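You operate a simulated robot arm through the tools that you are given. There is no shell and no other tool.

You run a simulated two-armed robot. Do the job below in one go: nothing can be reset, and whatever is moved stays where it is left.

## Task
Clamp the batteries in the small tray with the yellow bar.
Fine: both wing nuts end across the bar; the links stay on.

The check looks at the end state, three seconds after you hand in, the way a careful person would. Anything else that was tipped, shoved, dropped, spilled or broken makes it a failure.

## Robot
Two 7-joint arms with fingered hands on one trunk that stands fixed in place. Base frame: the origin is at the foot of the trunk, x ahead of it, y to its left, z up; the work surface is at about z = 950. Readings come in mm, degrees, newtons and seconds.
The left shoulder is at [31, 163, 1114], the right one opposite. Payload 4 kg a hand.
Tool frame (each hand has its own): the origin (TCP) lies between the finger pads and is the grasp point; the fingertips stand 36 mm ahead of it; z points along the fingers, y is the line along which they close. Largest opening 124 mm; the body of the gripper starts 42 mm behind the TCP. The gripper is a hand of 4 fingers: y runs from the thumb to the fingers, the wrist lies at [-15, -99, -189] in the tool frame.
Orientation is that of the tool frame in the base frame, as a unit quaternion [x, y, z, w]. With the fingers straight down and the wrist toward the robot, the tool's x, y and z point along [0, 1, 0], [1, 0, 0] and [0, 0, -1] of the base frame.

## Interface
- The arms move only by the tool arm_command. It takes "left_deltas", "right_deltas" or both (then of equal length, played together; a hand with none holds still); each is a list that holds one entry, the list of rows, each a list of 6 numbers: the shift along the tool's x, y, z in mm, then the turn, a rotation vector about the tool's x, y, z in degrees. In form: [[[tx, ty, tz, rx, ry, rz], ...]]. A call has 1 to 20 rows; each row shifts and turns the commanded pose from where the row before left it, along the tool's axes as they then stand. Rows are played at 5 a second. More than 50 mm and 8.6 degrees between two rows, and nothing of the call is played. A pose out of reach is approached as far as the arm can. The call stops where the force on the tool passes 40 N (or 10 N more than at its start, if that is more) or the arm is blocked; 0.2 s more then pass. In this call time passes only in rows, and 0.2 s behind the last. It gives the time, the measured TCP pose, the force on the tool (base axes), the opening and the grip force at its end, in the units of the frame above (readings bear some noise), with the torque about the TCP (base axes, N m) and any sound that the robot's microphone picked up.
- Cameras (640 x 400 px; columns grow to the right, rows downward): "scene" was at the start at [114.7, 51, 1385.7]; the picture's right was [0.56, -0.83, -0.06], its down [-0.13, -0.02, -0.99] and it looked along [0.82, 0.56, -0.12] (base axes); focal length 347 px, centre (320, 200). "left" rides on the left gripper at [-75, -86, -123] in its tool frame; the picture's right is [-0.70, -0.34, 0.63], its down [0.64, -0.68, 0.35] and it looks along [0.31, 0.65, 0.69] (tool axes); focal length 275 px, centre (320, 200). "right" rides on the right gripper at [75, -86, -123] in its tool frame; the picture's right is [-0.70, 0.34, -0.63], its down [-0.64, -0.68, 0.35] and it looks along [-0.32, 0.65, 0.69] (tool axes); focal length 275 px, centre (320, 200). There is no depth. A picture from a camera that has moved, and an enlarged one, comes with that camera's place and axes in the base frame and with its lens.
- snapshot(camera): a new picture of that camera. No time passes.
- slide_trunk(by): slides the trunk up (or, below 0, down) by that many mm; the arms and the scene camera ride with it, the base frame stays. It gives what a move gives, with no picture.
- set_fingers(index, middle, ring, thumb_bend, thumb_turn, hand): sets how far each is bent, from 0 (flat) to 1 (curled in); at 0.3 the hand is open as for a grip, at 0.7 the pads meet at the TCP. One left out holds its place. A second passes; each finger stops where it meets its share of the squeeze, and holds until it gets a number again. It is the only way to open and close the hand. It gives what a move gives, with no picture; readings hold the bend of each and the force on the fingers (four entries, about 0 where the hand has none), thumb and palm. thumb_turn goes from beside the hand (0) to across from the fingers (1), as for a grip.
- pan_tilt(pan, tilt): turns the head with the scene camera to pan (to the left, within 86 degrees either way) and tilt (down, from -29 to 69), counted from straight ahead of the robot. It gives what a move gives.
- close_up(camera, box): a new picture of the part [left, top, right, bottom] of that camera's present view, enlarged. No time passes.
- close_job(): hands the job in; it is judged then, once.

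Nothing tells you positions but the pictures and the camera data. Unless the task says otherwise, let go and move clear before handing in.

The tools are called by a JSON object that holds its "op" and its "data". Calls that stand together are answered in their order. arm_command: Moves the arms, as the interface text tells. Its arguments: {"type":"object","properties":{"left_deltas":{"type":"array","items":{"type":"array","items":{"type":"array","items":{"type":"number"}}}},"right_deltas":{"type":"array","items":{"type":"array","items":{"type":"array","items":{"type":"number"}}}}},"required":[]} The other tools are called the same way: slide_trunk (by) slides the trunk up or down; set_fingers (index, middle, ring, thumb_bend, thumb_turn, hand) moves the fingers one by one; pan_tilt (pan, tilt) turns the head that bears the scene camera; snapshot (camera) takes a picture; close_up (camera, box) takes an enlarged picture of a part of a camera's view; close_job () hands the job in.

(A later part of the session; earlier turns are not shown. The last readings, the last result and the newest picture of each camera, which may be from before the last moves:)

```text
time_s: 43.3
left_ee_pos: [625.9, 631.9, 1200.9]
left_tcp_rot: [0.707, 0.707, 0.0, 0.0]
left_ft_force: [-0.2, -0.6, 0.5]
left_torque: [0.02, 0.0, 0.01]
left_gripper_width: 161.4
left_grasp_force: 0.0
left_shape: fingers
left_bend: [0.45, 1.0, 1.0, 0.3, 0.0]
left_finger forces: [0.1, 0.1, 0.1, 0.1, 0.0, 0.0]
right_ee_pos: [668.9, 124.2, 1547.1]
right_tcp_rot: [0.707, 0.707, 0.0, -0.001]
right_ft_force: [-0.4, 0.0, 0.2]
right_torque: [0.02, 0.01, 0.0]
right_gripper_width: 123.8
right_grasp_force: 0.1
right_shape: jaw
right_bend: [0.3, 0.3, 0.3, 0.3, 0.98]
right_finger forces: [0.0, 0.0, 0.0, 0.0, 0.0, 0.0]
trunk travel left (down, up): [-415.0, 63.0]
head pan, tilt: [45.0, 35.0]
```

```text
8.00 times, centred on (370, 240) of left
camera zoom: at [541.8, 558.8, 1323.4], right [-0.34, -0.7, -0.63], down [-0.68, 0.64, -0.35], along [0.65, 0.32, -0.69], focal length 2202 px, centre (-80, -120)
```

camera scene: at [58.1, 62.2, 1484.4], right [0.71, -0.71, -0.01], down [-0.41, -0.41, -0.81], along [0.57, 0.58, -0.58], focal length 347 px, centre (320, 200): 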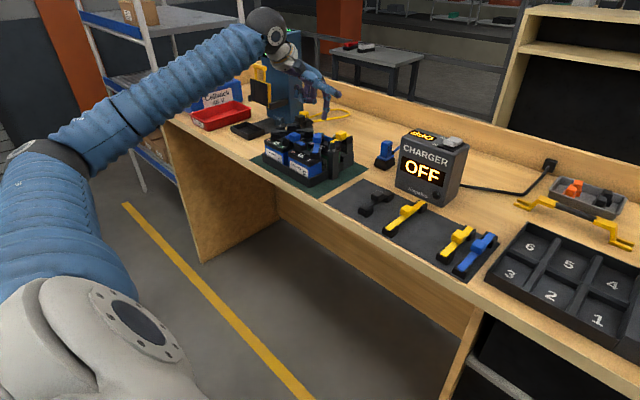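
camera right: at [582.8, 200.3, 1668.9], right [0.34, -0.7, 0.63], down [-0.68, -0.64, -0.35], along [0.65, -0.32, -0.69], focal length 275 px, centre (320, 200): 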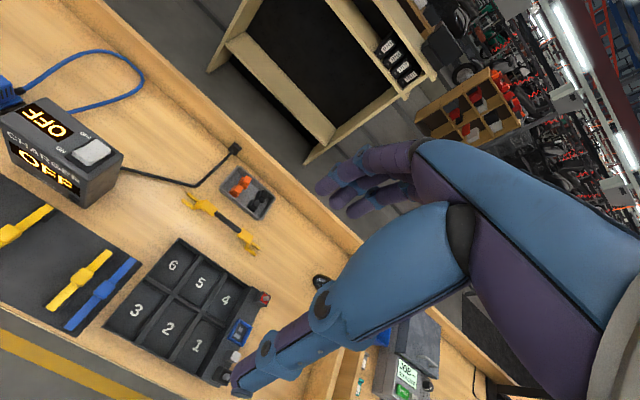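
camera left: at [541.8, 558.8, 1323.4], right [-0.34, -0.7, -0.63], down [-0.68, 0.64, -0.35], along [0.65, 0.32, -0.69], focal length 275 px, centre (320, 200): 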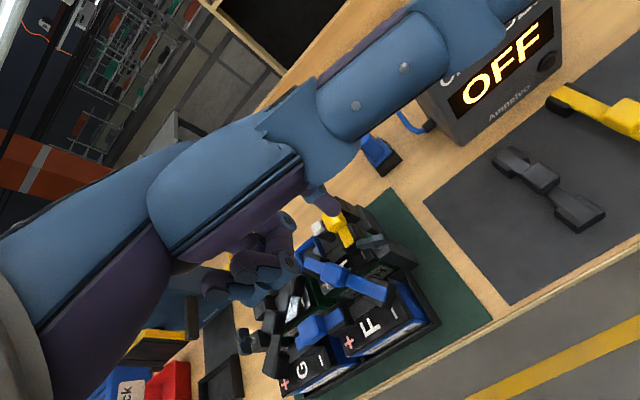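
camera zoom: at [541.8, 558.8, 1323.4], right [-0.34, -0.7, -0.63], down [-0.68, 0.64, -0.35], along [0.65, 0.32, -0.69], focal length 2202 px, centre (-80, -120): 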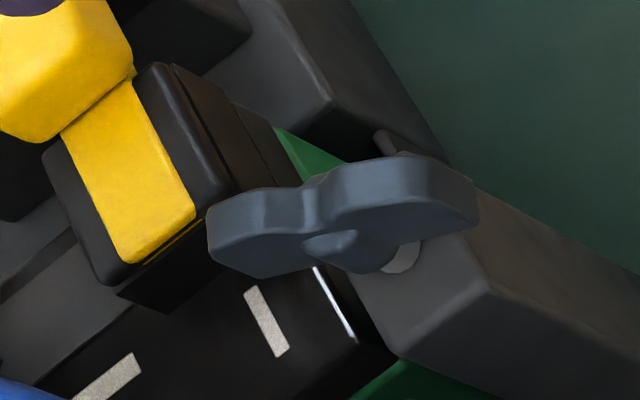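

The nut drifted back about 12° as I withdrew. I'll repeat the last push slightly further, then lift straight up instead of sweeping back.

{"op": "arm_command", "data": {"left_deltas": [[[3, 0, 40, 0, 0, 0], [0, 0, 40, 0, 0, 0], [0, 0, 29, 0, 0, 0], [0, 4, 0, 0, 0, 0], [0, 4, 0, 0, 0, 0], [0, 3, 0, 0, 0, 0], [0, 2, 0, 0, 0, 0]]]}}

{"op": "close_up", "data": {"camera": "scene", "box": [318, 130, 354, 158]}}

{"op": "close_up", "data": {"camera": "left", "box": [280, 180, 376, 240]}}

```text
time_s: 44.9
left_ee_pos: [638.2, 635.5, 1092.6]
left_tcp_rot: [0.707, 0.707, 0.0, 0.0]
left_ft_force: [-4.6, -5.5, 1.6]
left_torque: [-0.2, 0.07, -0.3]
left_gripper_width: 158.5
left_grasp_force: 4.5
left_shape: fingers
left_bend: [0.48, 1.0, 1.0, 0.3, 0.0]
left_finger forces: [8.6, 0.0, 0.1, 0.0, 0.0, 0.0]
right_ee_pos: [667.4, 122.6, 1546.9]
right_tcp_rot: [0.707, 0.707, 0.0, -0.001]
right_ft_force: [-0.3, -0.1, 0.0]
right_torque: [0.01, -0.02, 0.01]
right_gripper_width: 123.7
right_grasp_force: 0.0
right_shape: jaw
right_bend: [0.3, 0.3, 0.3, 0.3, 0.98]
right_finger forces: [0.0, 0.0, 0.0, 0.0, 0.0, 0.1]
trunk travel left (down, up): [-415.0, 63.0]
head pan, tilt: [45.0, 35.0]
```

```text
14.29 times, centred on (336, 144) of scene
camera zoom: at [57.6, 61.5, 1484.4], right [0.71, -0.71, -0.01], down [-0.41, -0.41, -0.81], along [0.57, 0.58, -0.58], focal length 4959 px, centre (91, 1000)
```

zoom: 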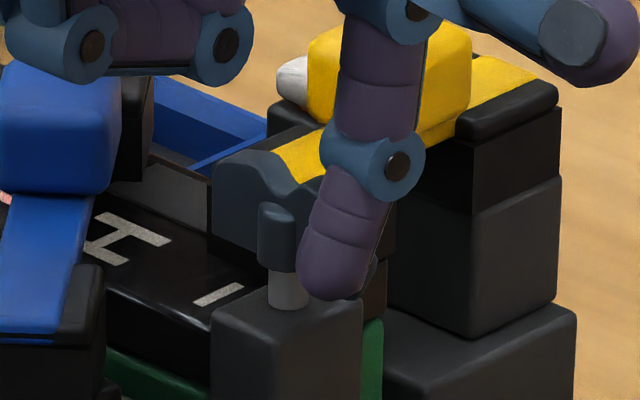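

```text
6.67 times, centred on (328, 210) of left
camera zoom: at [552.9, 561.4, 1215.2], right [-0.34, -0.7, -0.63], down [-0.68, 0.65, -0.35], along [0.65, 0.31, -0.69], focal length 1835 px, centre (267, 133)
```

zoom: 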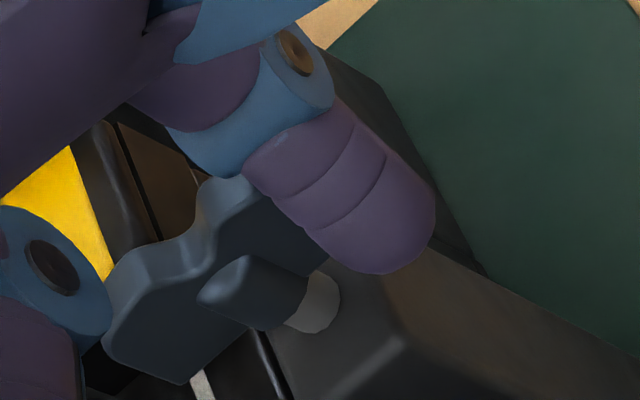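

That's the opposite stop: 90°, aligned along the bar. I'll relax slightly and check whether it stays.

{"op": "arm_command", "data": {"left_deltas": [[[0, -2, 0, 0, 0, 0], [0, -3, 0, 0, 0, 0]]]}}

{"op": "close_up", "data": {"camera": "left", "box": [280, 180, 376, 240]}}

{"op": "arm_command", "data": {"left_deltas": [[[0, -3, 0, 0, 0, 0], [0, -3, 0, 0, 0, 0]]]}}

{"op": "close_up", "data": {"camera": "left", "box": [280, 180, 376, 240]}}

```text
time_s: 45.5
left_ee_pos: [632.8, 636.9, 1091.6]
left_tcp_rot: [0.707, 0.707, 0.0, 0.0]
left_ft_force: [-0.7, -4.6, 1.7]
left_torque: [-0.14, -0.03, -0.22]
left_gripper_width: 159.9
left_grasp_force: 2.8
left_shape: fingers
left_bend: [0.45, 1.0, 1.0, 0.3, 0.0]
left_finger forces: [4.6, 0.0, 0.1, 0.0, 0.0, 0.0]
right_ee_pos: [667.1, 123.5, 1546.4]
right_tcp_rot: [0.707, 0.707, 0.0, 0.0]
right_ft_force: [0.0, 0.1, 0.1]
right_torque: [0.01, -0.01, -0.02]
right_gripper_width: 123.4
right_grasp_force: 0.1
right_shape: jaw
right_bend: [0.3, 0.3, 0.3, 0.3, 0.98]
right_finger forces: [0.1, 0.0, 0.1, 0.1, 0.0, 0.1]
trunk travel left (down, up): [-415.0, 63.0]
head pan, tilt: [45.0, 35.0]
```

```text
6.67 times, centred on (328, 210) of left
camera zoom: at [548.2, 561.9, 1214.7], right [-0.34, -0.7, -0.63], down [-0.68, 0.65, -0.35], along [0.65, 0.32, -0.69], focal length 1835 px, centre (267, 133)
```

zoom: 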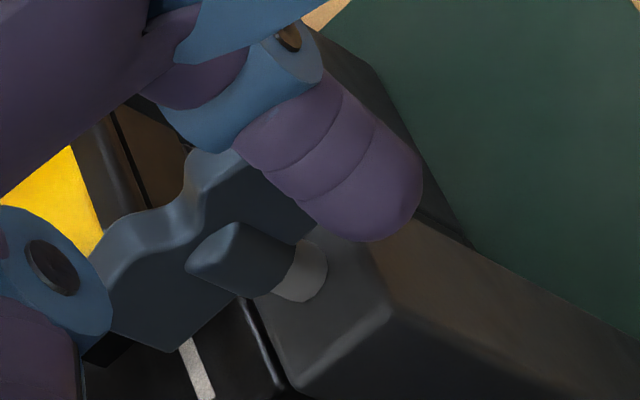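

```text
time_s: 46.1
left_ee_pos: [627.7, 636.1, 1092.3]
left_tcp_rot: [0.707, 0.707, 0.0, 0.0]
left_ft_force: [-0.4, -1.1, 0.2]
left_torque: [-0.04, 0.01, -0.07]
left_gripper_width: 161.0
left_grasp_force: 0.9
left_shape: fingers
left_bend: [0.45, 1.0, 1.0, 0.3, 0.0]
left_finger forces: [1.4, 0.0, 0.0, 0.0, 0.0, 0.1]
right_ee_pos: [668.0, 123.6, 1547.3]
right_tcp_rot: [0.707, 0.707, -0.001, 0.001]
right_ft_force: [-0.1, -0.3, 0.1]
right_torque: [0.0, 0.04, 0.01]
right_gripper_width: 123.7
right_grasp_force: 0.2
right_shape: jaw
right_bend: [0.3, 0.3, 0.3, 0.3, 0.98]
right_finger forces: [0.0, 0.0, 0.0, 0.0, 0.0, 0.0]
trunk travel left (down, up): [-415.0, 63.0]
head pan, tilt: [45.0, 35.0]
```

```text
6.67 times, centred on (328, 210) of left
camera zoom: at [542.7, 562.2, 1214.4], right [-0.34, -0.7, -0.63], down [-0.68, 0.64, -0.35], along [0.65, 0.32, -0.69], focal length 1835 px, centre (267, 133)
```

zoom: 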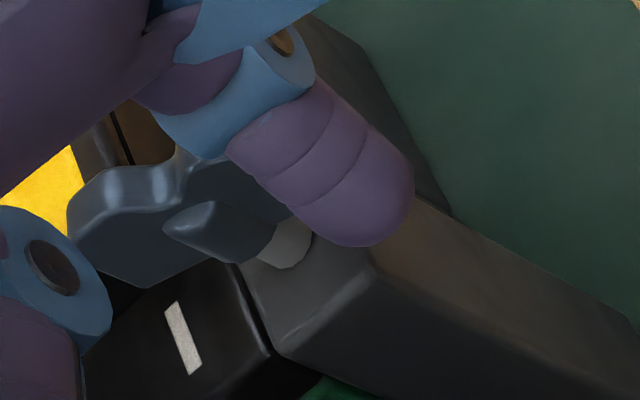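

The fingertip presses against the hub side and drags the wing back by friction. I'll push again further out along the wing and retreat diagonally outward.

{"op": "arm_command", "data": {"left_deltas": [[[-5, -3, 0, 0, 0, 0], [0, 4, 0, 0, 0, 0], [0, 4, 0, 0, 0, 0], [0, 4, 0, 0, 0, 0], [0, 3, 0, 0, 0, 0]]]}}

{"op": "close_up", "data": {"camera": "left", "box": [280, 180, 376, 240]}}

{"op": "close_up", "data": {"camera": "scene", "box": [318, 130, 354, 158]}}

```text
time_s: 47.3
left_ee_pos: [639.8, 631.6, 1093.7]
left_tcp_rot: [0.707, 0.707, -0.001, 0.0]
left_ft_force: [0.2, -0.2, -0.8]
left_torque: [-0.04, 0.02, -0.04]
left_gripper_width: 161.6
left_grasp_force: 0.5
left_shape: fingers
left_bend: [0.45, 1.0, 1.0, 0.3, 0.0]
left_finger forces: [0.5, 0.0, 0.1, 0.0, 0.1, 0.0]
right_ee_pos: [669.6, 124.0, 1547.3]
right_tcp_rot: [0.708, 0.707, 0.0, 0.0]
right_ft_force: [-1.0, -0.6, 0.3]
right_torque: [-0.03, 0.0, 0.02]
right_gripper_width: 123.8
right_grasp_force: 0.1
right_shape: jaw
right_bend: [0.3, 0.3, 0.3, 0.3, 0.98]
right_finger forces: [0.0, 0.0, 0.0, 0.0, 0.0, 0.2]
trunk travel left (down, up): [-415.0, 63.0]
head pan, tilt: [45.0, 35.0]
```

```text
6.67 times, centred on (328, 210) of left
camera zoom: at [554.7, 557.0, 1215.1], right [-0.34, -0.7, -0.63], down [-0.68, 0.65, -0.35], along [0.65, 0.31, -0.69], focal length 1835 px, centre (267, 133)
```

zoom: 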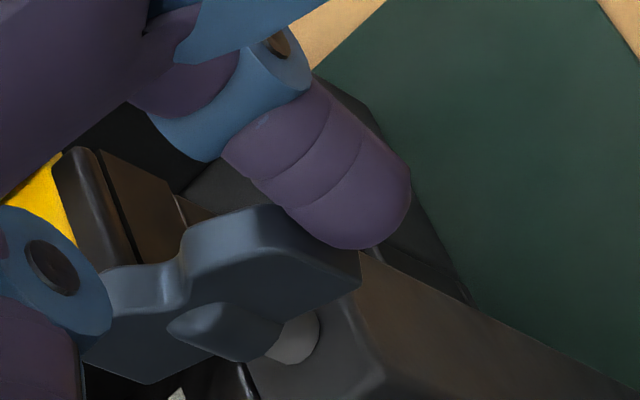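

```text
14.29 times, centred on (336, 144) of scene
camera zoom: at [58.3, 62.3, 1484.4], right [0.71, -0.71, -0.01], down [-0.41, -0.41, -0.81], along [0.57, 0.58, -0.58], focal length 4959 px, centre (91, 1000)
```

zoom: 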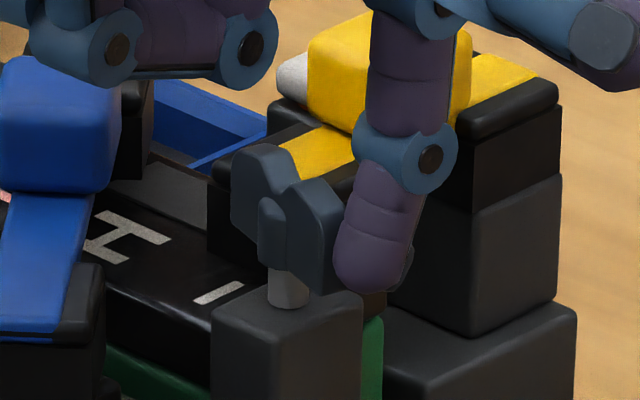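

{"op": "arm_command", "data": {"left_deltas": [[[0, -6, 0, 0, 0, 0], [2.5, -2, 0, 0, 0, 0], [0, 4, 0, 0, 0, 0], [0, 3, 0, 0, 0, 0], [0, 2, 0, 0, 0, 0]]]}}

{"op": "close_up", "data": {"camera": "left", "box": [280, 180, 376, 240]}}

{"op": "close_up", "data": {"camera": "scene", "box": [318, 130, 354, 158]}}

```text
time_s: 48.5
left_ee_pos: [640.9, 633.7, 1093.2]
left_tcp_rot: [0.708, 0.706, 0.0, 0.0]
left_ft_force: [-1.6, -2.6, -1.1]
left_torque: [-0.09, 0.05, -0.18]
left_gripper_width: 160.5
left_grasp_force: 1.8
left_shape: fingers
left_bend: [0.46, 1.0, 1.0, 0.3, 0.0]
left_finger forces: [3.0, 0.0, 0.0, 0.0, 0.0, 0.1]
right_ee_pos: [667.6, 123.1, 1547.0]
right_tcp_rot: [0.707, 0.707, 0.0, 0.001]
right_ft_force: [-0.3, 0.9, 0.2]
right_torque: [0.03, 0.0, -0.01]
right_gripper_width: 123.5
right_grasp_force: 0.0
right_shape: jaw
right_bend: [0.3, 0.3, 0.3, 0.3, 0.98]
right_finger forces: [0.0, 0.1, 0.0, 0.0, 0.0, 0.0]
trunk travel left (down, up): [-415.0, 63.0]
head pan, tilt: [45.0, 35.0]
```

```text
6.67 times, centred on (328, 210) of left
camera zoom: at [555.2, 559.3, 1214.8], right [-0.34, -0.7, -0.63], down [-0.68, 0.65, -0.35], along [0.65, 0.31, -0.69], focal length 1835 px, centre (267, 133)
```

zoom: 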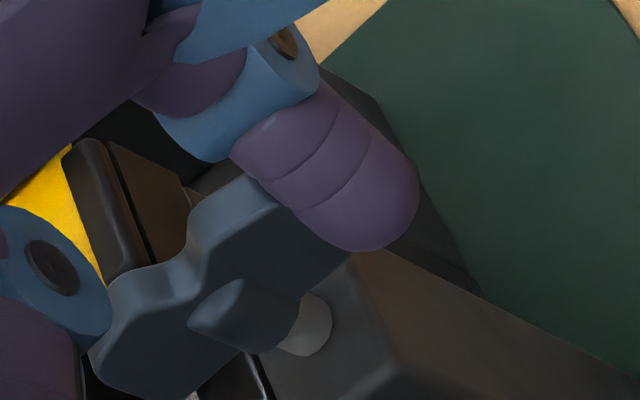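

```text
14.29 times, centred on (336, 144) of scene
camera zoom: at [58.3, 62.0, 1484.4], right [0.71, -0.71, -0.01], down [-0.41, -0.41, -0.81], along [0.57, 0.58, -0.58], focal length 4959 px, centre (91, 1000)
```

zoom: 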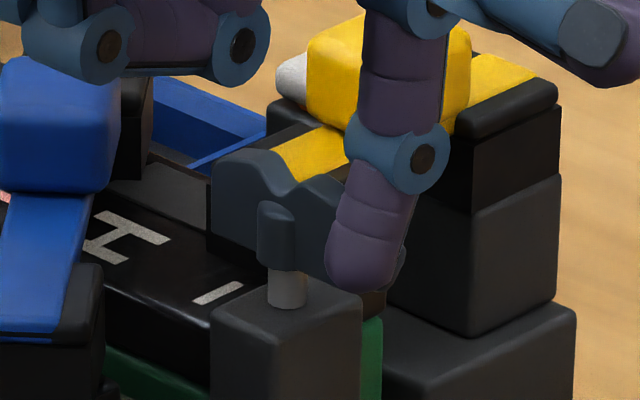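

At the stop again. Now I slide outward along the wing (−y) to leave it.

{"op": "arm_command", "data": {"left_deltas": [[[-3, -1, 0, 0, 0, 0], [-4, -2, 0, 0, 0, 0], [-5, -2, 0, 0, 0, 0], [-6, -2, 0, 0, 0, 0], [-4, 0, -20, 0, 0, 0], [0, 0, -40, 0, 0, 0], [0, 0, -40, 0, 0, 0]]]}}

{"op": "close_up", "data": {"camera": "scene", "box": [322, 140, 352, 160]}}

{"op": "close_up", "data": {"camera": "left", "box": [300, 200, 380, 250]}}

```text
time_s: 50.1
left_ee_pos: [636.6, 612.3, 1194.3]
left_tcp_rot: [0.706, 0.708, 0.0, 0.001]
left_ft_force: [0.0, -0.2, -1.0]
left_torque: [0.01, 0.03, -0.01]
left_gripper_width: 161.6
left_grasp_force: 0.1
left_shape: fingers
left_bend: [0.45, 1.0, 1.0, 0.3, 0.0]
left_finger forces: [0.0, 0.0, 0.1, 0.0, 0.0, 0.0]
right_ee_pos: [669.3, 123.7, 1547.6]
right_tcp_rot: [0.707, 0.707, 0.0, 0.0]
right_ft_force: [-0.7, -0.7, -0.4]
right_torque: [0.0, 0.02, -0.01]
right_gripper_width: 123.8
right_grasp_force: 0.1
right_shape: jaw
right_bend: [0.3, 0.3, 0.3, 0.3, 0.98]
right_finger forces: [0.0, 0.1, 0.0, 0.0, 0.0, 0.1]
trunk travel left (down, up): [-415.0, 63.0]
head pan, tilt: [45.0, 35.0]
```

```text
16.00 times, centred on (337, 150) of scene
camera zoom: at [58.5, 61.7, 1484.4], right [0.71, -0.71, -0.01], down [-0.41, -0.41, -0.81], along [0.57, 0.58, -0.58], focal length 5554 px, centre (48, 1000)
```

zoom: 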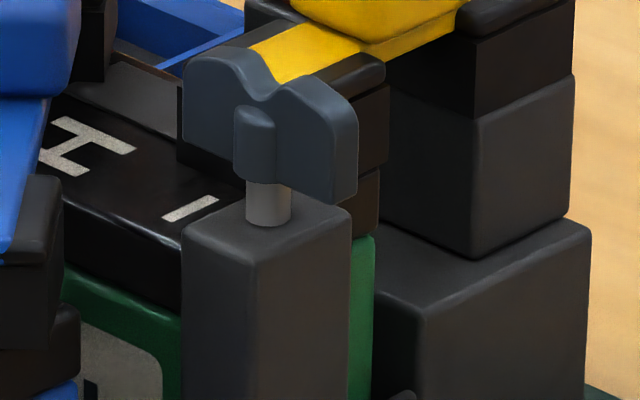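

```text
8.00 times, centred on (340, 225) of left
camera zoom: at [551.5, 538.4, 1316.0], right [-0.34, -0.7, -0.63], down [-0.68, 0.64, -0.35], along [0.65, 0.32, -0.69], focal length 2202 px, centre (160, 0)
```

zoom: 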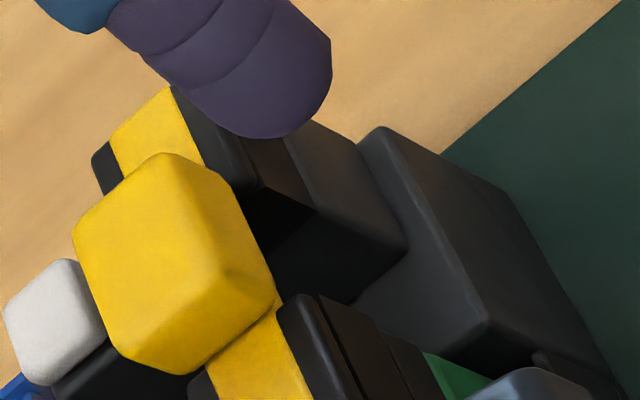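

Nut 1 is aligned. Next is nut 2: I'll carry the pointing finger high over to the tray's far end, yaw 45° outward with a slight tilt for reach.

{"op": "arm_command", "data": {"left_deltas": [[[0, 0, -30, 0, 0, 0], [41, -4, 0, 0, 0, 0], [41, -4, 0, 0, 0, 0], [41, -4, 0, 0, 0, 0], [41, -4, 0, 0, 0, 0], [41, -4, 0, 0, 0, 0], [41, -4, 0, 0, 0, 0], [0, 0, 0, 0, 0, -7.5], [0, 0, 0, 0, 0, -7.5], [0, 0, 0, 0, 0, -7.5], [0, 0, 0, 0, 0, -7.5], [0, 0, 0, 0, 0, -7.5], [0, 0, 0, 0, 0, -7.5], [0, 0, 0, -5, 0, 0], [0, 0, 0, -5, 0, 0]]]}}

{"op": "snapshot", "data": {"camera": "scene"}}

{"op": "snapshot", "data": {"camera": "left"}}

```text
time_s: 53.3
left_ee_pos: [612.2, 857.8, 1222.4]
left_tcp_rot: [0.382, 0.92, 0.081, 0.033]
left_ft_force: [0.5, 0.3, 0.6]
left_torque: [-0.01, -0.01, 0.04]
left_gripper_width: 161.4
left_grasp_force: 0.1
left_shape: fingers
left_bend: [0.45, 1.0, 1.0, 0.3, 0.0]
left_finger forces: [0.1, 0.0, 0.1, 0.0, 0.0, 0.1]
right_ee_pos: [668.0, 125.6, 1546.9]
right_tcp_rot: [0.707, 0.707, 0.0, 0.0]
right_ft_force: [0.0, -0.1, -0.8]
right_torque: [0.03, 0.02, 0.01]
right_gripper_width: 123.7
right_grasp_force: 0.0
right_shape: jaw
right_bend: [0.3, 0.3, 0.3, 0.3, 0.98]
right_finger forces: [0.0, 0.0, 0.0, 0.1, 0.0, 0.2]
trunk travel left (down, up): [-415.0, 63.0]
head pan, tilt: [45.0, 35.0]
```

```text
taken
camera scene: at [58.5, 62.3, 1484.3], right [0.71, -0.71, -0.01], down [-0.41, -0.41, -0.81], along [0.57, 0.58, -0.58], focal length 347 px, centre (320, 200)
```

scene: 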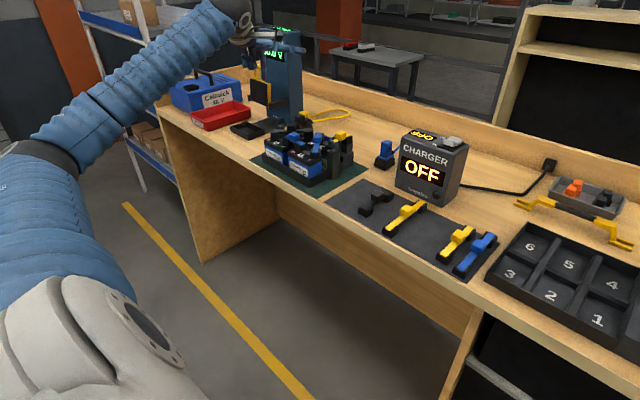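

```text
taken
camera left: at [590.0, 730.9, 1328.1], right [0.34, -0.65, -0.68], down [-0.89, 0.02, -0.46], along [0.31, 0.76, -0.57], focal length 275 px, centre (320, 200)
```

left: 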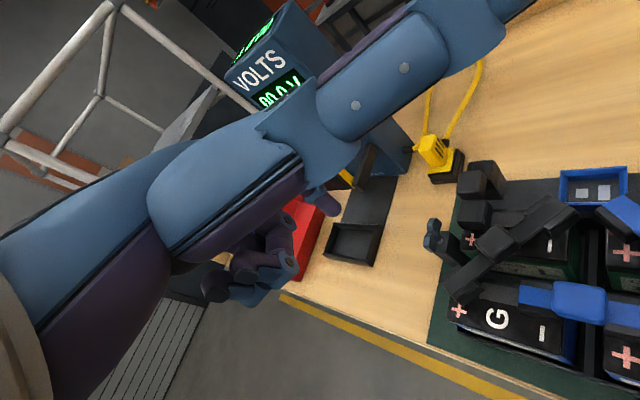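

{"op": "close_up", "data": {"camera": "left", "box": [310, 170, 470, 270]}}

{"op": "close_up", "data": {"camera": "scene", "box": [230, 50, 326, 130]}}

```text
4.00 times, centred on (390, 220) of left
camera zoom: at [590.0, 730.9, 1328.1], right [0.34, -0.65, -0.68], down [-0.89, 0.02, -0.46], along [0.31, 0.76, -0.57], focal length 1101 px, centre (40, 120)
```

zoom: 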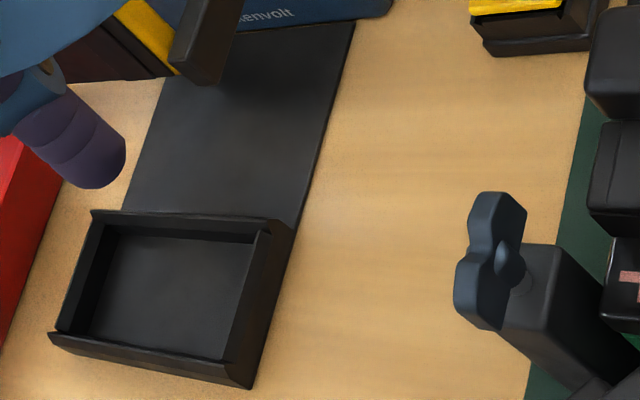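

```text
5.00 times, centred on (278, 90) of scene
camera zoom: at [58.5, 62.3, 1484.3], right [0.71, -0.71, -0.01], down [-0.41, -0.41, -0.81], along [0.57, 0.58, -0.58], focal length 1736 px, centre (530, 750)
```

zoom: 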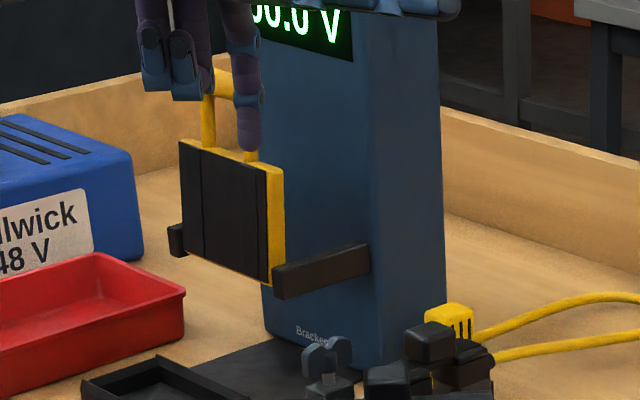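

{"op": "arm_command", "data": {"left_deltas": [[[-3.3, -1.7, 28.5, 0, 0, 0], [-3.3, -1.7, 28.5, 0, 0, 0], [-3.3, -1.7, 28.5, 0, 0, 0]]]}}

{"op": "close_up", "data": {"camera": "left", "box": [310, 170, 438, 250]}}

{"op": "close_up", "data": {"camera": "scene", "box": [256, 84, 316, 134]}}

```text
time_s: 54.1
left_ee_pos: [623.4, 856.0, 1137.7]
left_tcp_rot: [0.381, 0.921, 0.08, 0.033]
left_ft_force: [0.2, 1.2, 0.3]
left_torque: [-0.02, -0.04, -0.02]
left_gripper_width: 161.8
left_grasp_force: 0.0
left_shape: fingers
left_bend: [0.45, 1.0, 1.0, 0.3, 0.0]
left_finger forces: [0.1, 0.0, 0.1, 0.1, 0.0, 0.1]
right_ee_pos: [667.5, 123.8, 1547.4]
right_tcp_rot: [0.707, 0.707, 0.0, 0.0]
right_ft_force: [-0.5, -0.4, -0.4]
right_torque: [0.01, -0.01, 0.02]
right_gripper_width: 123.4
right_grasp_force: 0.0
right_shape: jaw
right_bend: [0.3, 0.3, 0.3, 0.3, 0.98]
right_finger forces: [0.0, 0.1, 0.0, 0.1, 0.1, 0.1]
trunk travel left (down, up): [-415.0, 63.0]
head pan, tilt: [45.0, 35.0]
```

```text
5.00 times, centred on (374, 210) of left
camera zoom: at [602.1, 730.0, 1242.4], right [0.34, -0.65, -0.68], down [-0.89, 0.02, -0.46], along [0.31, 0.76, -0.57], focal length 1376 px, centre (50, 150)
```

zoom: 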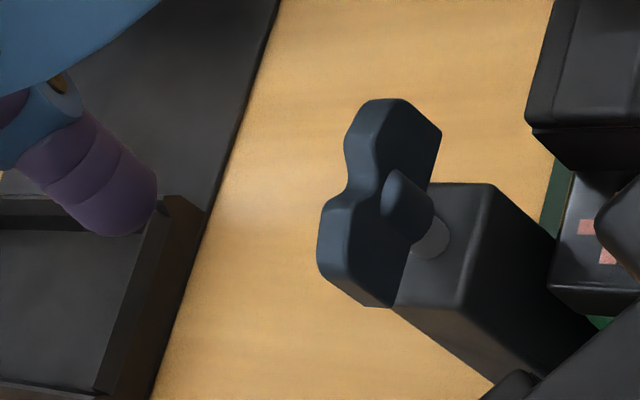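

```text
8.00 times, centred on (286, 109) of scene
camera zoom: at [58.4, 62.8, 1484.3], right [0.71, -0.71, -0.01], down [-0.41, -0.41, -0.81], along [0.57, 0.58, -0.58], focal length 2777 px, centre (592, 928)
```

zoom: 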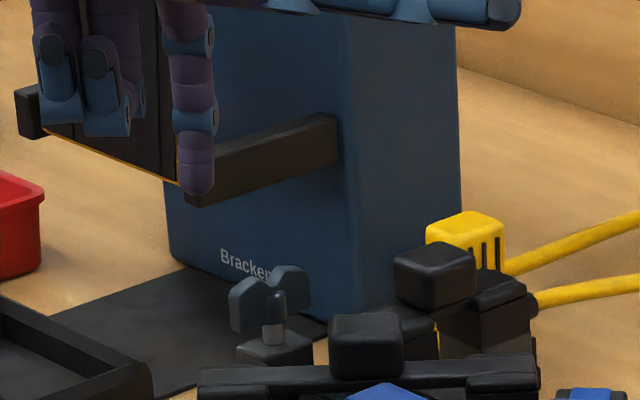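

{"op": "arm_command", "data": {"left_deltas": [[[-2.5, -0.8, 23, 0, 0, 0], [-2.5, -0.8, 23, 0, 0, 0]]]}}

{"op": "close_up", "data": {"camera": "left", "box": [310, 170, 438, 250]}}

{"op": "close_up", "data": {"camera": "scene", "box": [266, 98, 306, 130]}}

```text
time_s: 54.7
left_ee_pos: [632.6, 857.3, 1094.3]
left_tcp_rot: [0.381, 0.92, 0.081, 0.034]
left_ft_force: [0.7, -0.4, 0.9]
left_torque: [-0.01, 0.02, 0.02]
left_gripper_width: 161.7
left_grasp_force: 0.1
left_shape: fingers
left_bend: [0.45, 1.0, 1.0, 0.3, 0.0]
left_finger forces: [0.0, 0.1, 0.0, 0.0, 0.0, 0.0]
right_ee_pos: [667.4, 124.8, 1546.0]
right_tcp_rot: [0.708, 0.706, 0.0, 0.0]
right_ft_force: [0.0, 0.2, 0.2]
right_torque: [0.01, -0.02, 0.01]
right_gripper_width: 123.4
right_grasp_force: 0.1
right_shape: jaw
right_bend: [0.3, 0.3, 0.3, 0.3, 0.98]
right_finger forces: [0.1, 0.0, 0.0, 0.0, 0.1, 0.0]
trunk travel left (down, up): [-415.0, 63.0]
head pan, tilt: [45.0, 35.0]
```

```text
5.00 times, centred on (374, 210) of left
camera zoom: at [610.8, 730.1, 1197.5], right [0.34, -0.65, -0.68], down [-0.89, 0.02, -0.46], along [0.31, 0.76, -0.57], focal length 1376 px, centre (50, 150)
```

zoom: 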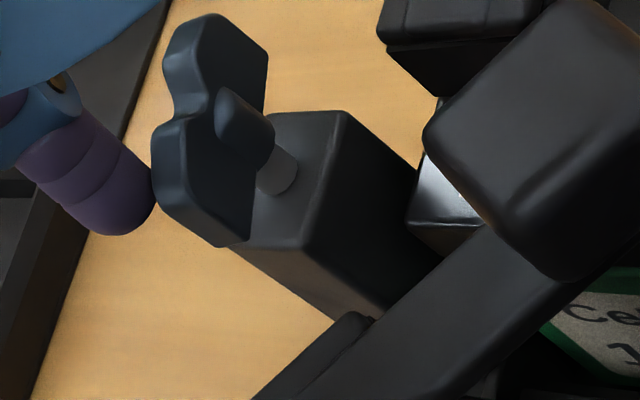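

```text
12.50 times, centred on (286, 114) of scene
camera zoom: at [58.1, 62.6, 1484.3], right [0.71, -0.71, -0.01], down [-0.41, -0.41, -0.81], along [0.57, 0.58, -0.58], focal length 4339 px, centre (745, 1275)
```

zoom: 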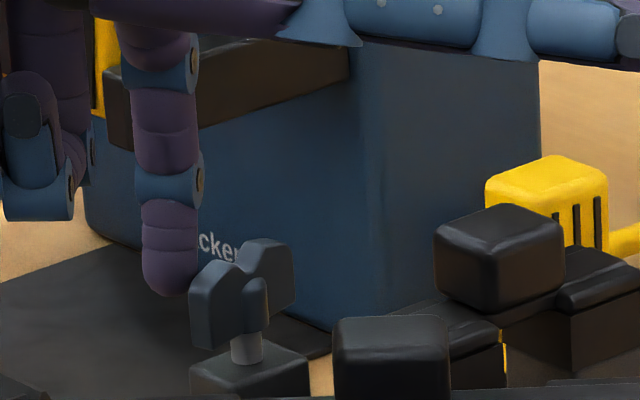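

The finger is beside nut 2's near wing on the outer side. Pushing it in −y (loosening).

{"op": "arm_command", "data": {"left_deltas": [[[0, 0, 3, 0, 0, 0], [-2.83, -2.78, -0.5, 0, 0, 0], [-2.83, -2.78, -0.5, 0, 0, 0], [-2.83, -2.78, -0.5, 0, 0, 0], [-2.1, -2.1, -0.4, 0, 0, 0]]]}}

{"op": "close_up", "data": {"camera": "left", "box": [310, 170, 438, 250]}}

{"op": "close_up", "data": {"camera": "scene", "box": [266, 98, 306, 130]}}

```text
time_s: 55.9
left_ee_pos: [632.3, 843.7, 1088.8]
left_tcp_rot: [0.38, 0.921, 0.08, 0.034]
left_ft_force: [-1.3, 1.3, 0.6]
left_torque: [0.0, 0.0, 0.04]
left_gripper_width: 161.9
left_grasp_force: 0.5
left_shape: fingers
left_bend: [0.45, 1.0, 1.0, 0.3, 0.0]
left_finger forces: [0.6, 0.1, 0.0, 0.1, 0.0, 0.1]
right_ee_pos: [668.5, 123.3, 1547.7]
right_tcp_rot: [0.707, 0.707, 0.0, 0.0]
right_ft_force: [-0.1, -0.6, 0.3]
right_torque: [0.0, -0.03, 0.02]
right_gripper_width: 123.7
right_grasp_force: 0.1
right_shape: jaw
right_bend: [0.3, 0.3, 0.3, 0.3, 0.98]
right_finger forces: [0.1, 0.0, 0.0, 0.1, 0.0, 0.0]
trunk travel left (down, up): [-415.0, 63.0]
head pan, tilt: [45.0, 35.0]
```

```text
5.00 times, centred on (374, 210) of left
camera zoom: at [611.8, 717.3, 1194.3], right [0.34, -0.65, -0.68], down [-0.89, 0.02, -0.46], along [0.31, 0.76, -0.57], focal length 1376 px, centre (50, 150)
```

zoom: 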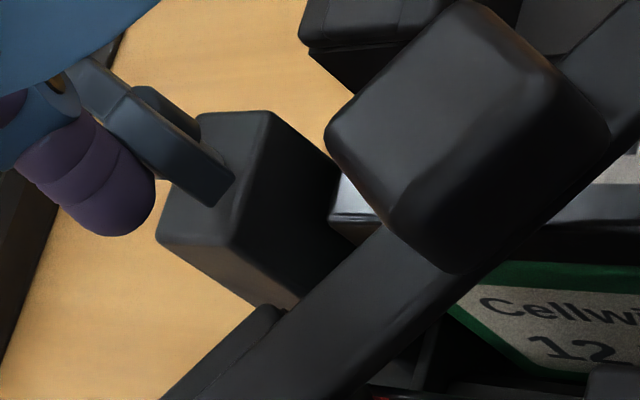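

```text
12.50 times, centred on (286, 114) of scene
camera zoom: at [58.1, 62.2, 1484.4], right [0.71, -0.71, -0.01], down [-0.41, -0.41, -0.81], along [0.57, 0.58, -0.58], focal length 4339 px, centre (745, 1275)
```

zoom: 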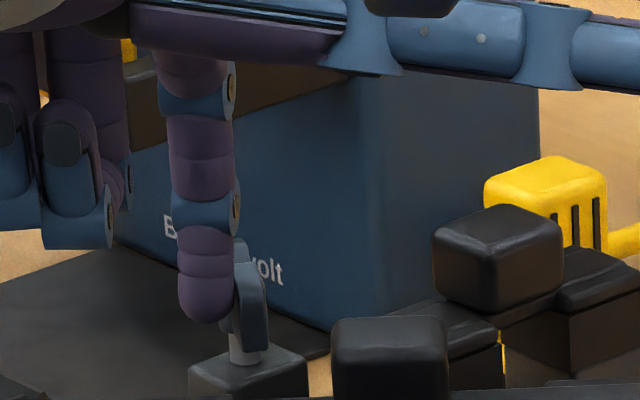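

{"op": "arm_command", "data": {"left_deltas": [[[-1.41, -4.18, -0.74, 0, 0, 0], [-2.83, -2.78, -0.49, 0, 0, 0], [-3.54, -2.09, -0.37, 0, 0, 0]]]}}

{"op": "close_up", "data": {"camera": "left", "box": [290, 160, 418, 240]}}

{"op": "close_up", "data": {"camera": "scene", "box": [266, 98, 306, 130]}}

```text
time_s: 56.7
left_ee_pos: [631.8, 830.8, 1089.3]
left_tcp_rot: [0.381, 0.92, 0.081, 0.033]
left_ft_force: [0.1, -0.3, -0.2]
left_torque: [0.0, 0.01, 0.0]
left_gripper_width: 161.5
left_grasp_force: 0.1
left_shape: fingers
left_bend: [0.45, 1.0, 1.0, 0.3, 0.0]
left_finger forces: [0.0, 0.1, 0.1, 0.0, 0.1, 0.0]
right_ee_pos: [668.9, 124.2, 1546.6]
right_tcp_rot: [0.707, 0.707, 0.0, 0.0]
right_ft_force: [0.4, -0.2, 0.1]
right_torque: [-0.01, -0.01, 0.0]
right_gripper_width: 123.7
right_grasp_force: 0.0
right_shape: jaw
right_bend: [0.3, 0.3, 0.3, 0.3, 0.98]
right_finger forces: [0.0, 0.0, 0.1, 0.1, 0.0, 0.0]
trunk travel left (down, up): [-415.0, 63.0]
head pan, tilt: [45.0, 35.0]
```

```text
5.00 times, centred on (354, 200) of left
camera zoom: at [611.5, 704.0, 1193.2], right [0.34, -0.65, -0.68], down [-0.89, 0.02, -0.46], along [0.31, 0.76, -0.57], focal length 1376 px, centre (150, 200)
```

zoom: 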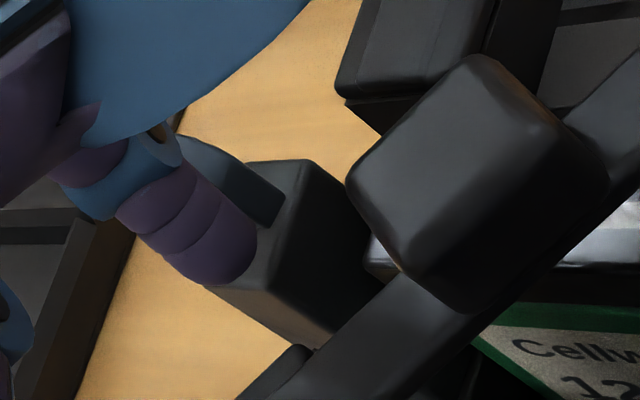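

```text
12.50 times, centred on (286, 114) of scene
camera zoom: at [58.3, 62.2, 1484.4], right [0.71, -0.71, -0.01], down [-0.41, -0.41, -0.81], along [0.57, 0.58, -0.58], focal length 4339 px, centre (745, 1275)
```

zoom: 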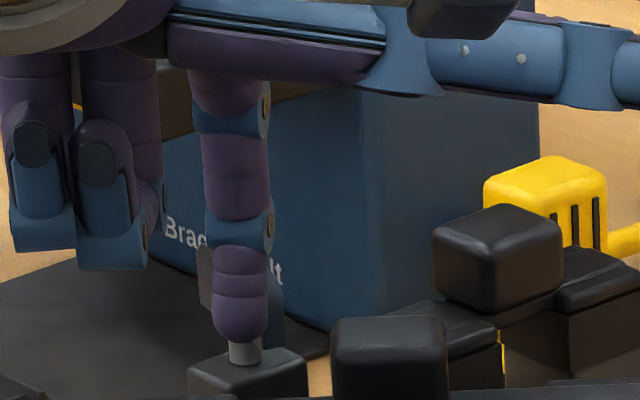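

{"op": "arm_command", "data": {"left_deltas": [[[-3.54, -0.7, -0.12, 0, 0, 0], [-2.83, 0, 0, 0, 0, 0]]]}}

{"op": "close_up", "data": {"camera": "left", "box": [290, 160, 418, 240]}}

{"op": "close_up", "data": {"camera": "scene", "box": [266, 98, 306, 130]}}

```text
time_s: 57.3
left_ee_pos: [636.2, 826.6, 1088.5]
left_tcp_rot: [0.381, 0.92, 0.08, 0.034]
left_ft_force: [0.5, -2.0, -0.4]
left_torque: [-0.05, -0.01, -0.04]
left_gripper_width: 161.6
left_grasp_force: 0.0
left_shape: fingers
left_bend: [0.45, 1.0, 1.0, 0.3, 0.0]
left_finger forces: [0.0, 0.1, 0.0, 0.1, 0.0, 0.1]
right_ee_pos: [668.0, 123.7, 1547.8]
right_tcp_rot: [0.707, 0.707, -0.001, 0.0]
right_ft_force: [-0.4, 0.4, 0.4]
right_torque: [-0.03, 0.02, 0.03]
right_gripper_width: 123.6
right_grasp_force: 0.0
right_shape: jaw
right_bend: [0.3, 0.3, 0.3, 0.3, 0.98]
right_finger forces: [0.1, 0.0, 0.1, 0.1, 0.0, 0.1]
trunk travel left (down, up): [-415.0, 63.0]
head pan, tilt: [45.0, 35.0]
```

```text
5.00 times, centred on (354, 200) of left
camera zoom: at [614.0, 699.6, 1193.5], right [0.34, -0.65, -0.68], down [-0.89, 0.02, -0.46], along [0.31, 0.76, -0.57], focal length 1376 px, centre (150, 200)
```

zoom: 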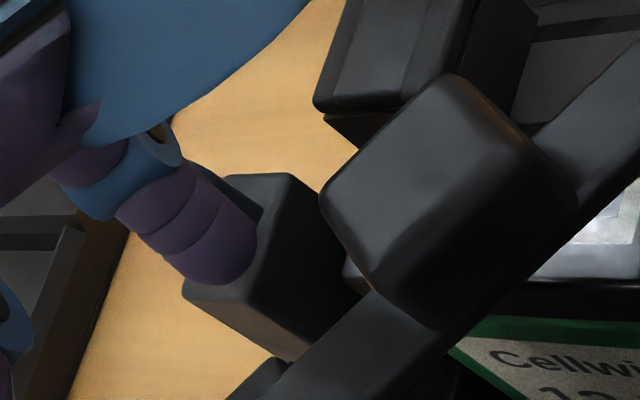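

```text
12.50 times, centred on (286, 114) of scene
camera zoom: at [58.2, 62.2, 1484.4], right [0.71, -0.71, -0.01], down [-0.41, -0.41, -0.81], along [0.57, 0.58, -0.58], focal length 4339 px, centre (745, 1275)
```

zoom: 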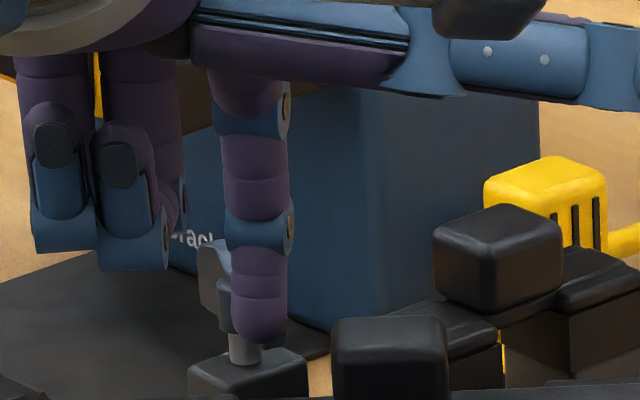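

{"op": "arm_command", "data": {"left_deltas": [[[-2.83, 0, 0, 0, 0, 0], [-1.41, 1.4, 0.25, 0, 0, 0], [-1.41, 1.4, 0.25, 0, 0, 0]]]}}

{"op": "close_up", "data": {"camera": "left", "box": [290, 160, 418, 240]}}

{"op": "close_up", "data": {"camera": "scene", "box": [266, 98, 306, 130]}}

```text
time_s: 58.1
left_ee_pos: [641.3, 824.2, 1089.2]
left_tcp_rot: [0.382, 0.92, 0.08, 0.034]
left_ft_force: [0.2, 0.3, 0.6]
left_torque: [0.02, 0.0, -0.02]
left_gripper_width: 161.7
left_grasp_force: 0.0
left_shape: fingers
left_bend: [0.45, 1.0, 1.0, 0.3, 0.0]
left_finger forces: [0.0, 0.1, 0.1, 0.1, 0.0, 0.0]
right_ee_pos: [668.1, 123.7, 1548.0]
right_tcp_rot: [0.706, 0.708, 0.0, 0.0]
right_ft_force: [-0.5, -0.6, -0.1]
right_torque: [-0.04, 0.01, -0.01]
right_gripper_width: 123.8
right_grasp_force: 0.0
right_shape: jaw
right_bend: [0.3, 0.3, 0.3, 0.3, 0.98]
right_finger forces: [0.0, 0.1, 0.1, 0.0, 0.0, 0.0]
trunk travel left (down, up): [-415.0, 63.0]
head pan, tilt: [45.0, 35.0]
```

```text
5.00 times, centred on (354, 200) of left
camera zoom: at [620.1, 697.8, 1194.5], right [0.34, -0.65, -0.68], down [-0.89, 0.02, -0.46], along [0.31, 0.76, -0.57], focal length 1376 px, centre (150, 200)
```

zoom: 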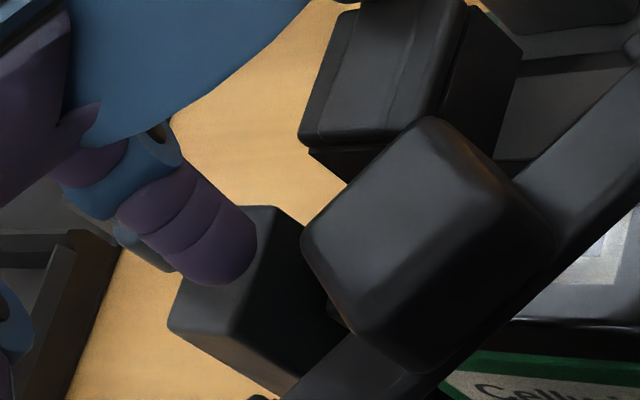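

```text
12.50 times, centred on (286, 114) of scene
camera zoom: at [58.3, 62.2, 1484.4], right [0.71, -0.71, -0.01], down [-0.41, -0.41, -0.81], along [0.57, 0.58, -0.58], focal length 4339 px, centre (745, 1275)
```

zoom: 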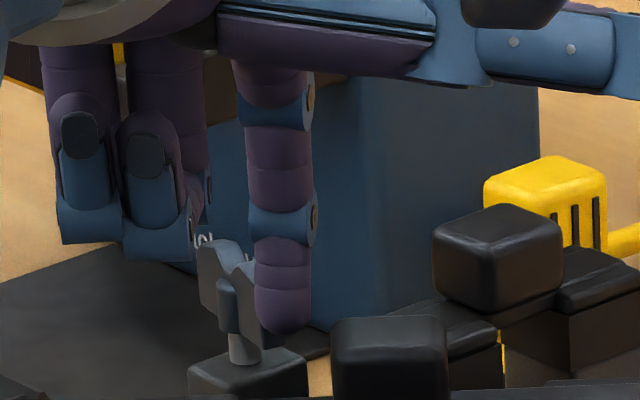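

{"op": "arm_command", "data": {"left_deltas": [[[-1.41, 1.39, 0.25, 0, 0, 0], [-1.41, 1.39, 0.25, 0, 0, 0]]]}}

{"op": "close_up", "data": {"camera": "scene", "box": [266, 98, 306, 130]}}

```text
time_s: 58.7
left_ee_pos: [644.5, 825.9, 1088.5]
left_tcp_rot: [0.382, 0.92, 0.08, 0.034]
left_ft_force: [0.4, -0.3, 0.2]
left_torque: [-0.01, -0.01, -0.02]
left_gripper_width: 160.9
left_grasp_force: 0.0
left_shape: fingers
left_bend: [0.45, 1.0, 1.0, 0.3, 0.0]
left_finger forces: [0.9, 0.0, 0.0, 0.0, 0.0, 0.0]
right_ee_pos: [668.2, 123.2, 1547.5]
right_tcp_rot: [0.707, 0.707, 0.0, 0.001]
right_ft_force: [0.4, -0.8, -0.7]
right_torque: [-0.02, -0.02, 0.02]
right_gripper_width: 123.6
right_grasp_force: 0.1
right_shape: jaw
right_bend: [0.3, 0.3, 0.3, 0.3, 0.98]
right_finger forces: [0.2, 0.0, 0.1, 0.0, 0.0, 0.0]
trunk travel left (down, up): [-415.0, 63.0]
head pan, tilt: [45.0, 35.0]
```

```text
12.50 times, centred on (286, 114) of scene
camera zoom: at [58.1, 62.1, 1484.4], right [0.71, -0.71, -0.01], down [-0.41, -0.41, -0.81], along [0.57, 0.58, -0.58], focal length 4339 px, centre (745, 1275)
```

zoom: 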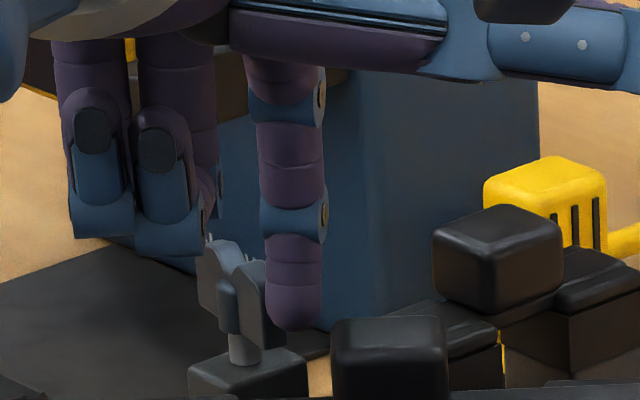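

{"op": "arm_command", "data": {"left_deltas": [[[4.24, -4.18, -0.7, 0, 0, 0], [2.83, 2.78, 0.5, 0, 0, 0], [-2.83, 2.78, 0.5, 0, 0, 0], [-2.12, 2.1, 0.4, 0, 0, 0], [-1.41, 1.4, 0.3, 0, 0, 0]]]}}

{"op": "close_up", "data": {"camera": "scene", "box": [266, 98, 306, 130]}}

{"op": "close_up", "data": {"camera": "left", "box": [290, 160, 418, 240]}}

```text
time_s: 59.9
left_ee_pos: [648.5, 829.9, 1089.4]
left_tcp_rot: [0.381, 0.92, 0.081, 0.034]
left_ft_force: [-2.2, -4.2, 2.5]
left_torque: [-0.08, -0.08, -0.14]
left_gripper_width: 159.0
left_grasp_force: 2.3
left_shape: fingers
left_bend: [0.48, 1.0, 1.0, 0.3, 0.0]
left_finger forces: [5.3, 0.0, 0.0, 0.0, 0.1, 0.0]
right_ee_pos: [668.1, 124.0, 1548.1]
right_tcp_rot: [0.708, 0.706, 0.0, -0.001]
right_ft_force: [-0.2, 0.4, 0.0]
right_torque: [0.05, -0.04, 0.0]
right_gripper_width: 123.7
right_grasp_force: 0.1
right_shape: jaw
right_bend: [0.3, 0.3, 0.3, 0.3, 0.98]
right_finger forces: [0.1, 0.1, 0.0, 0.0, 0.1, 0.0]
trunk travel left (down, up): [-415.0, 63.0]
head pan, tilt: [45.0, 35.0]
```

```text
12.50 times, centred on (286, 114) of scene
camera zoom: at [57.9, 61.4, 1484.4], right [0.71, -0.71, -0.01], down [-0.41, -0.41, -0.81], along [0.57, 0.58, -0.58], focal length 4339 px, centre (745, 1275)
```

zoom: 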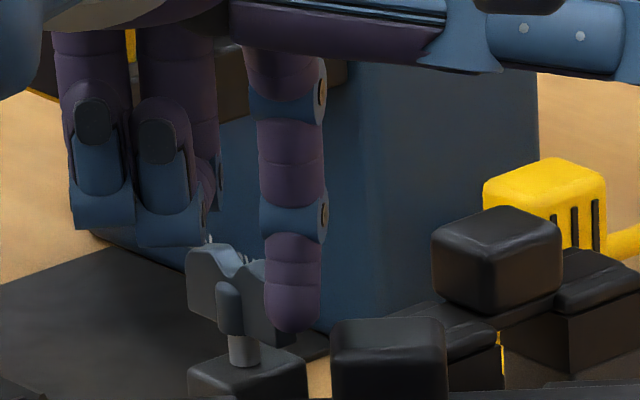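

```text
5.00 times, centred on (354, 200) of left
camera zoom: at [627.2, 702.1, 1194.9], right [0.34, -0.65, -0.68], down [-0.89, 0.02, -0.46], along [0.31, 0.76, -0.57], focal length 1376 px, centre (150, 200)
```

zoom: 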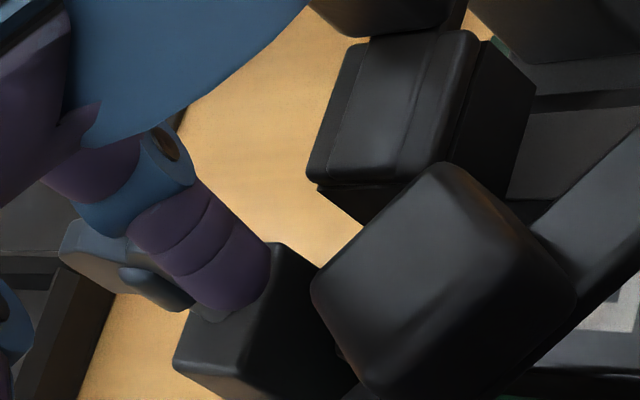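

Nut 2 is at its 90° stop. Lifting straight up keeps the pressure toward the stop, so the nut isn't dragged back.

{"op": "arm_command", "data": {"left_deltas": [[[0, 1.7, -9.8, 0, 0, 0], [0, 2.6, -14.8, 0, 0, 0], [0, 5.2, -29.6, 0, 0, 0], [0, 5.2, -29.6, 0, 0, 0], [0, 5.2, -29.6, 0, 0, 0]]]}}

{"op": "close_up", "data": {"camera": "scene", "box": [266, 98, 306, 130]}}

{"op": "close_up", "data": {"camera": "left", "box": [290, 180, 450, 280]}}

{"op": "close_up", "data": {"camera": "scene", "box": [270, 100, 370, 190]}}

```text
time_s: 61.1
left_ee_pos: [649.1, 830.7, 1205.5]
left_tcp_rot: [0.381, 0.92, 0.081, 0.033]
left_ft_force: [0.1, -0.5, -0.5]
left_torque: [0.0, -0.04, 0.03]
left_gripper_width: 161.5
left_grasp_force: 0.1
left_shape: fingers
left_bend: [0.45, 1.0, 1.0, 0.3, 0.0]
left_finger forces: [0.0, 0.1, 0.0, 0.0, 0.1, 0.0]
right_ee_pos: [668.0, 124.0, 1548.1]
right_tcp_rot: [0.707, 0.707, 0.0, 0.0]
right_ft_force: [0.9, -0.7, 0.4]
right_torque: [0.03, 0.02, -0.01]
right_gripper_width: 123.8
right_grasp_force: 0.1
right_shape: jaw
right_bend: [0.3, 0.3, 0.3, 0.3, 0.98]
right_finger forces: [0.1, 0.0, 0.0, 0.1, 0.0, 0.0]
trunk travel left (down, up): [-415.0, 63.0]
head pan, tilt: [45.0, 35.0]
```

```text
12.50 times, centred on (286, 114) of scene
camera zoom: at [58.3, 61.6, 1484.4], right [0.71, -0.71, -0.01], down [-0.41, -0.41, -0.81], along [0.57, 0.58, -0.58], focal length 4339 px, centre (745, 1275)
```

zoom: 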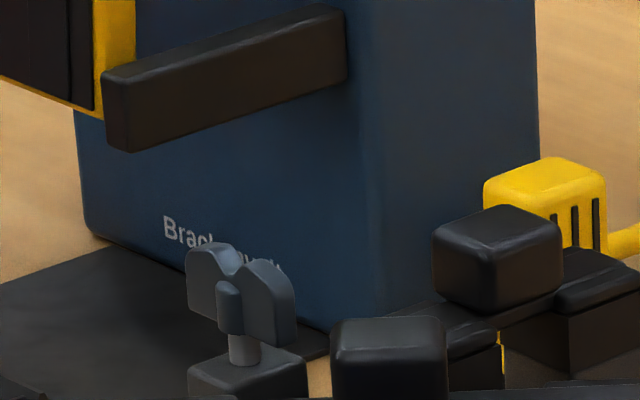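

```text
4.00 times, centred on (370, 230) of left
camera zoom: at [627.9, 703.1, 1310.1], right [0.33, -0.65, -0.68], down [-0.89, 0.02, -0.46], along [0.31, 0.76, -0.57], focal length 1101 px, centre (120, 80)
```

zoom: 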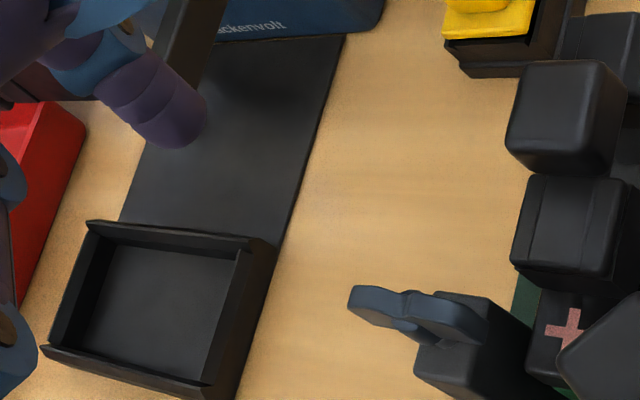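

```text
4.44 times, centred on (320, 145) of scene
camera zoom: at [58.3, 61.6, 1484.4], right [0.71, -0.71, -0.01], down [-0.41, -0.41, -0.81], along [0.57, 0.58, -0.58], focal length 1543 px, centre (320, 444)
```

zoom: 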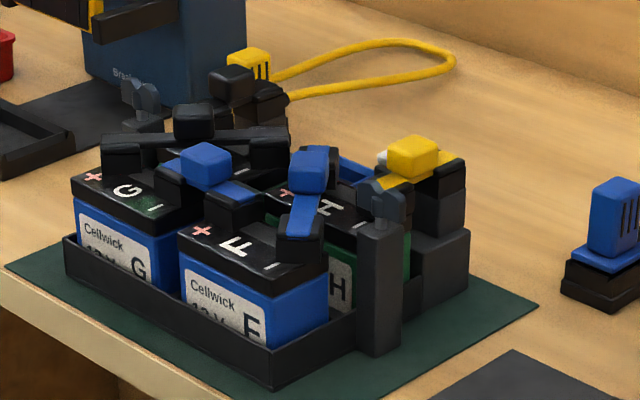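

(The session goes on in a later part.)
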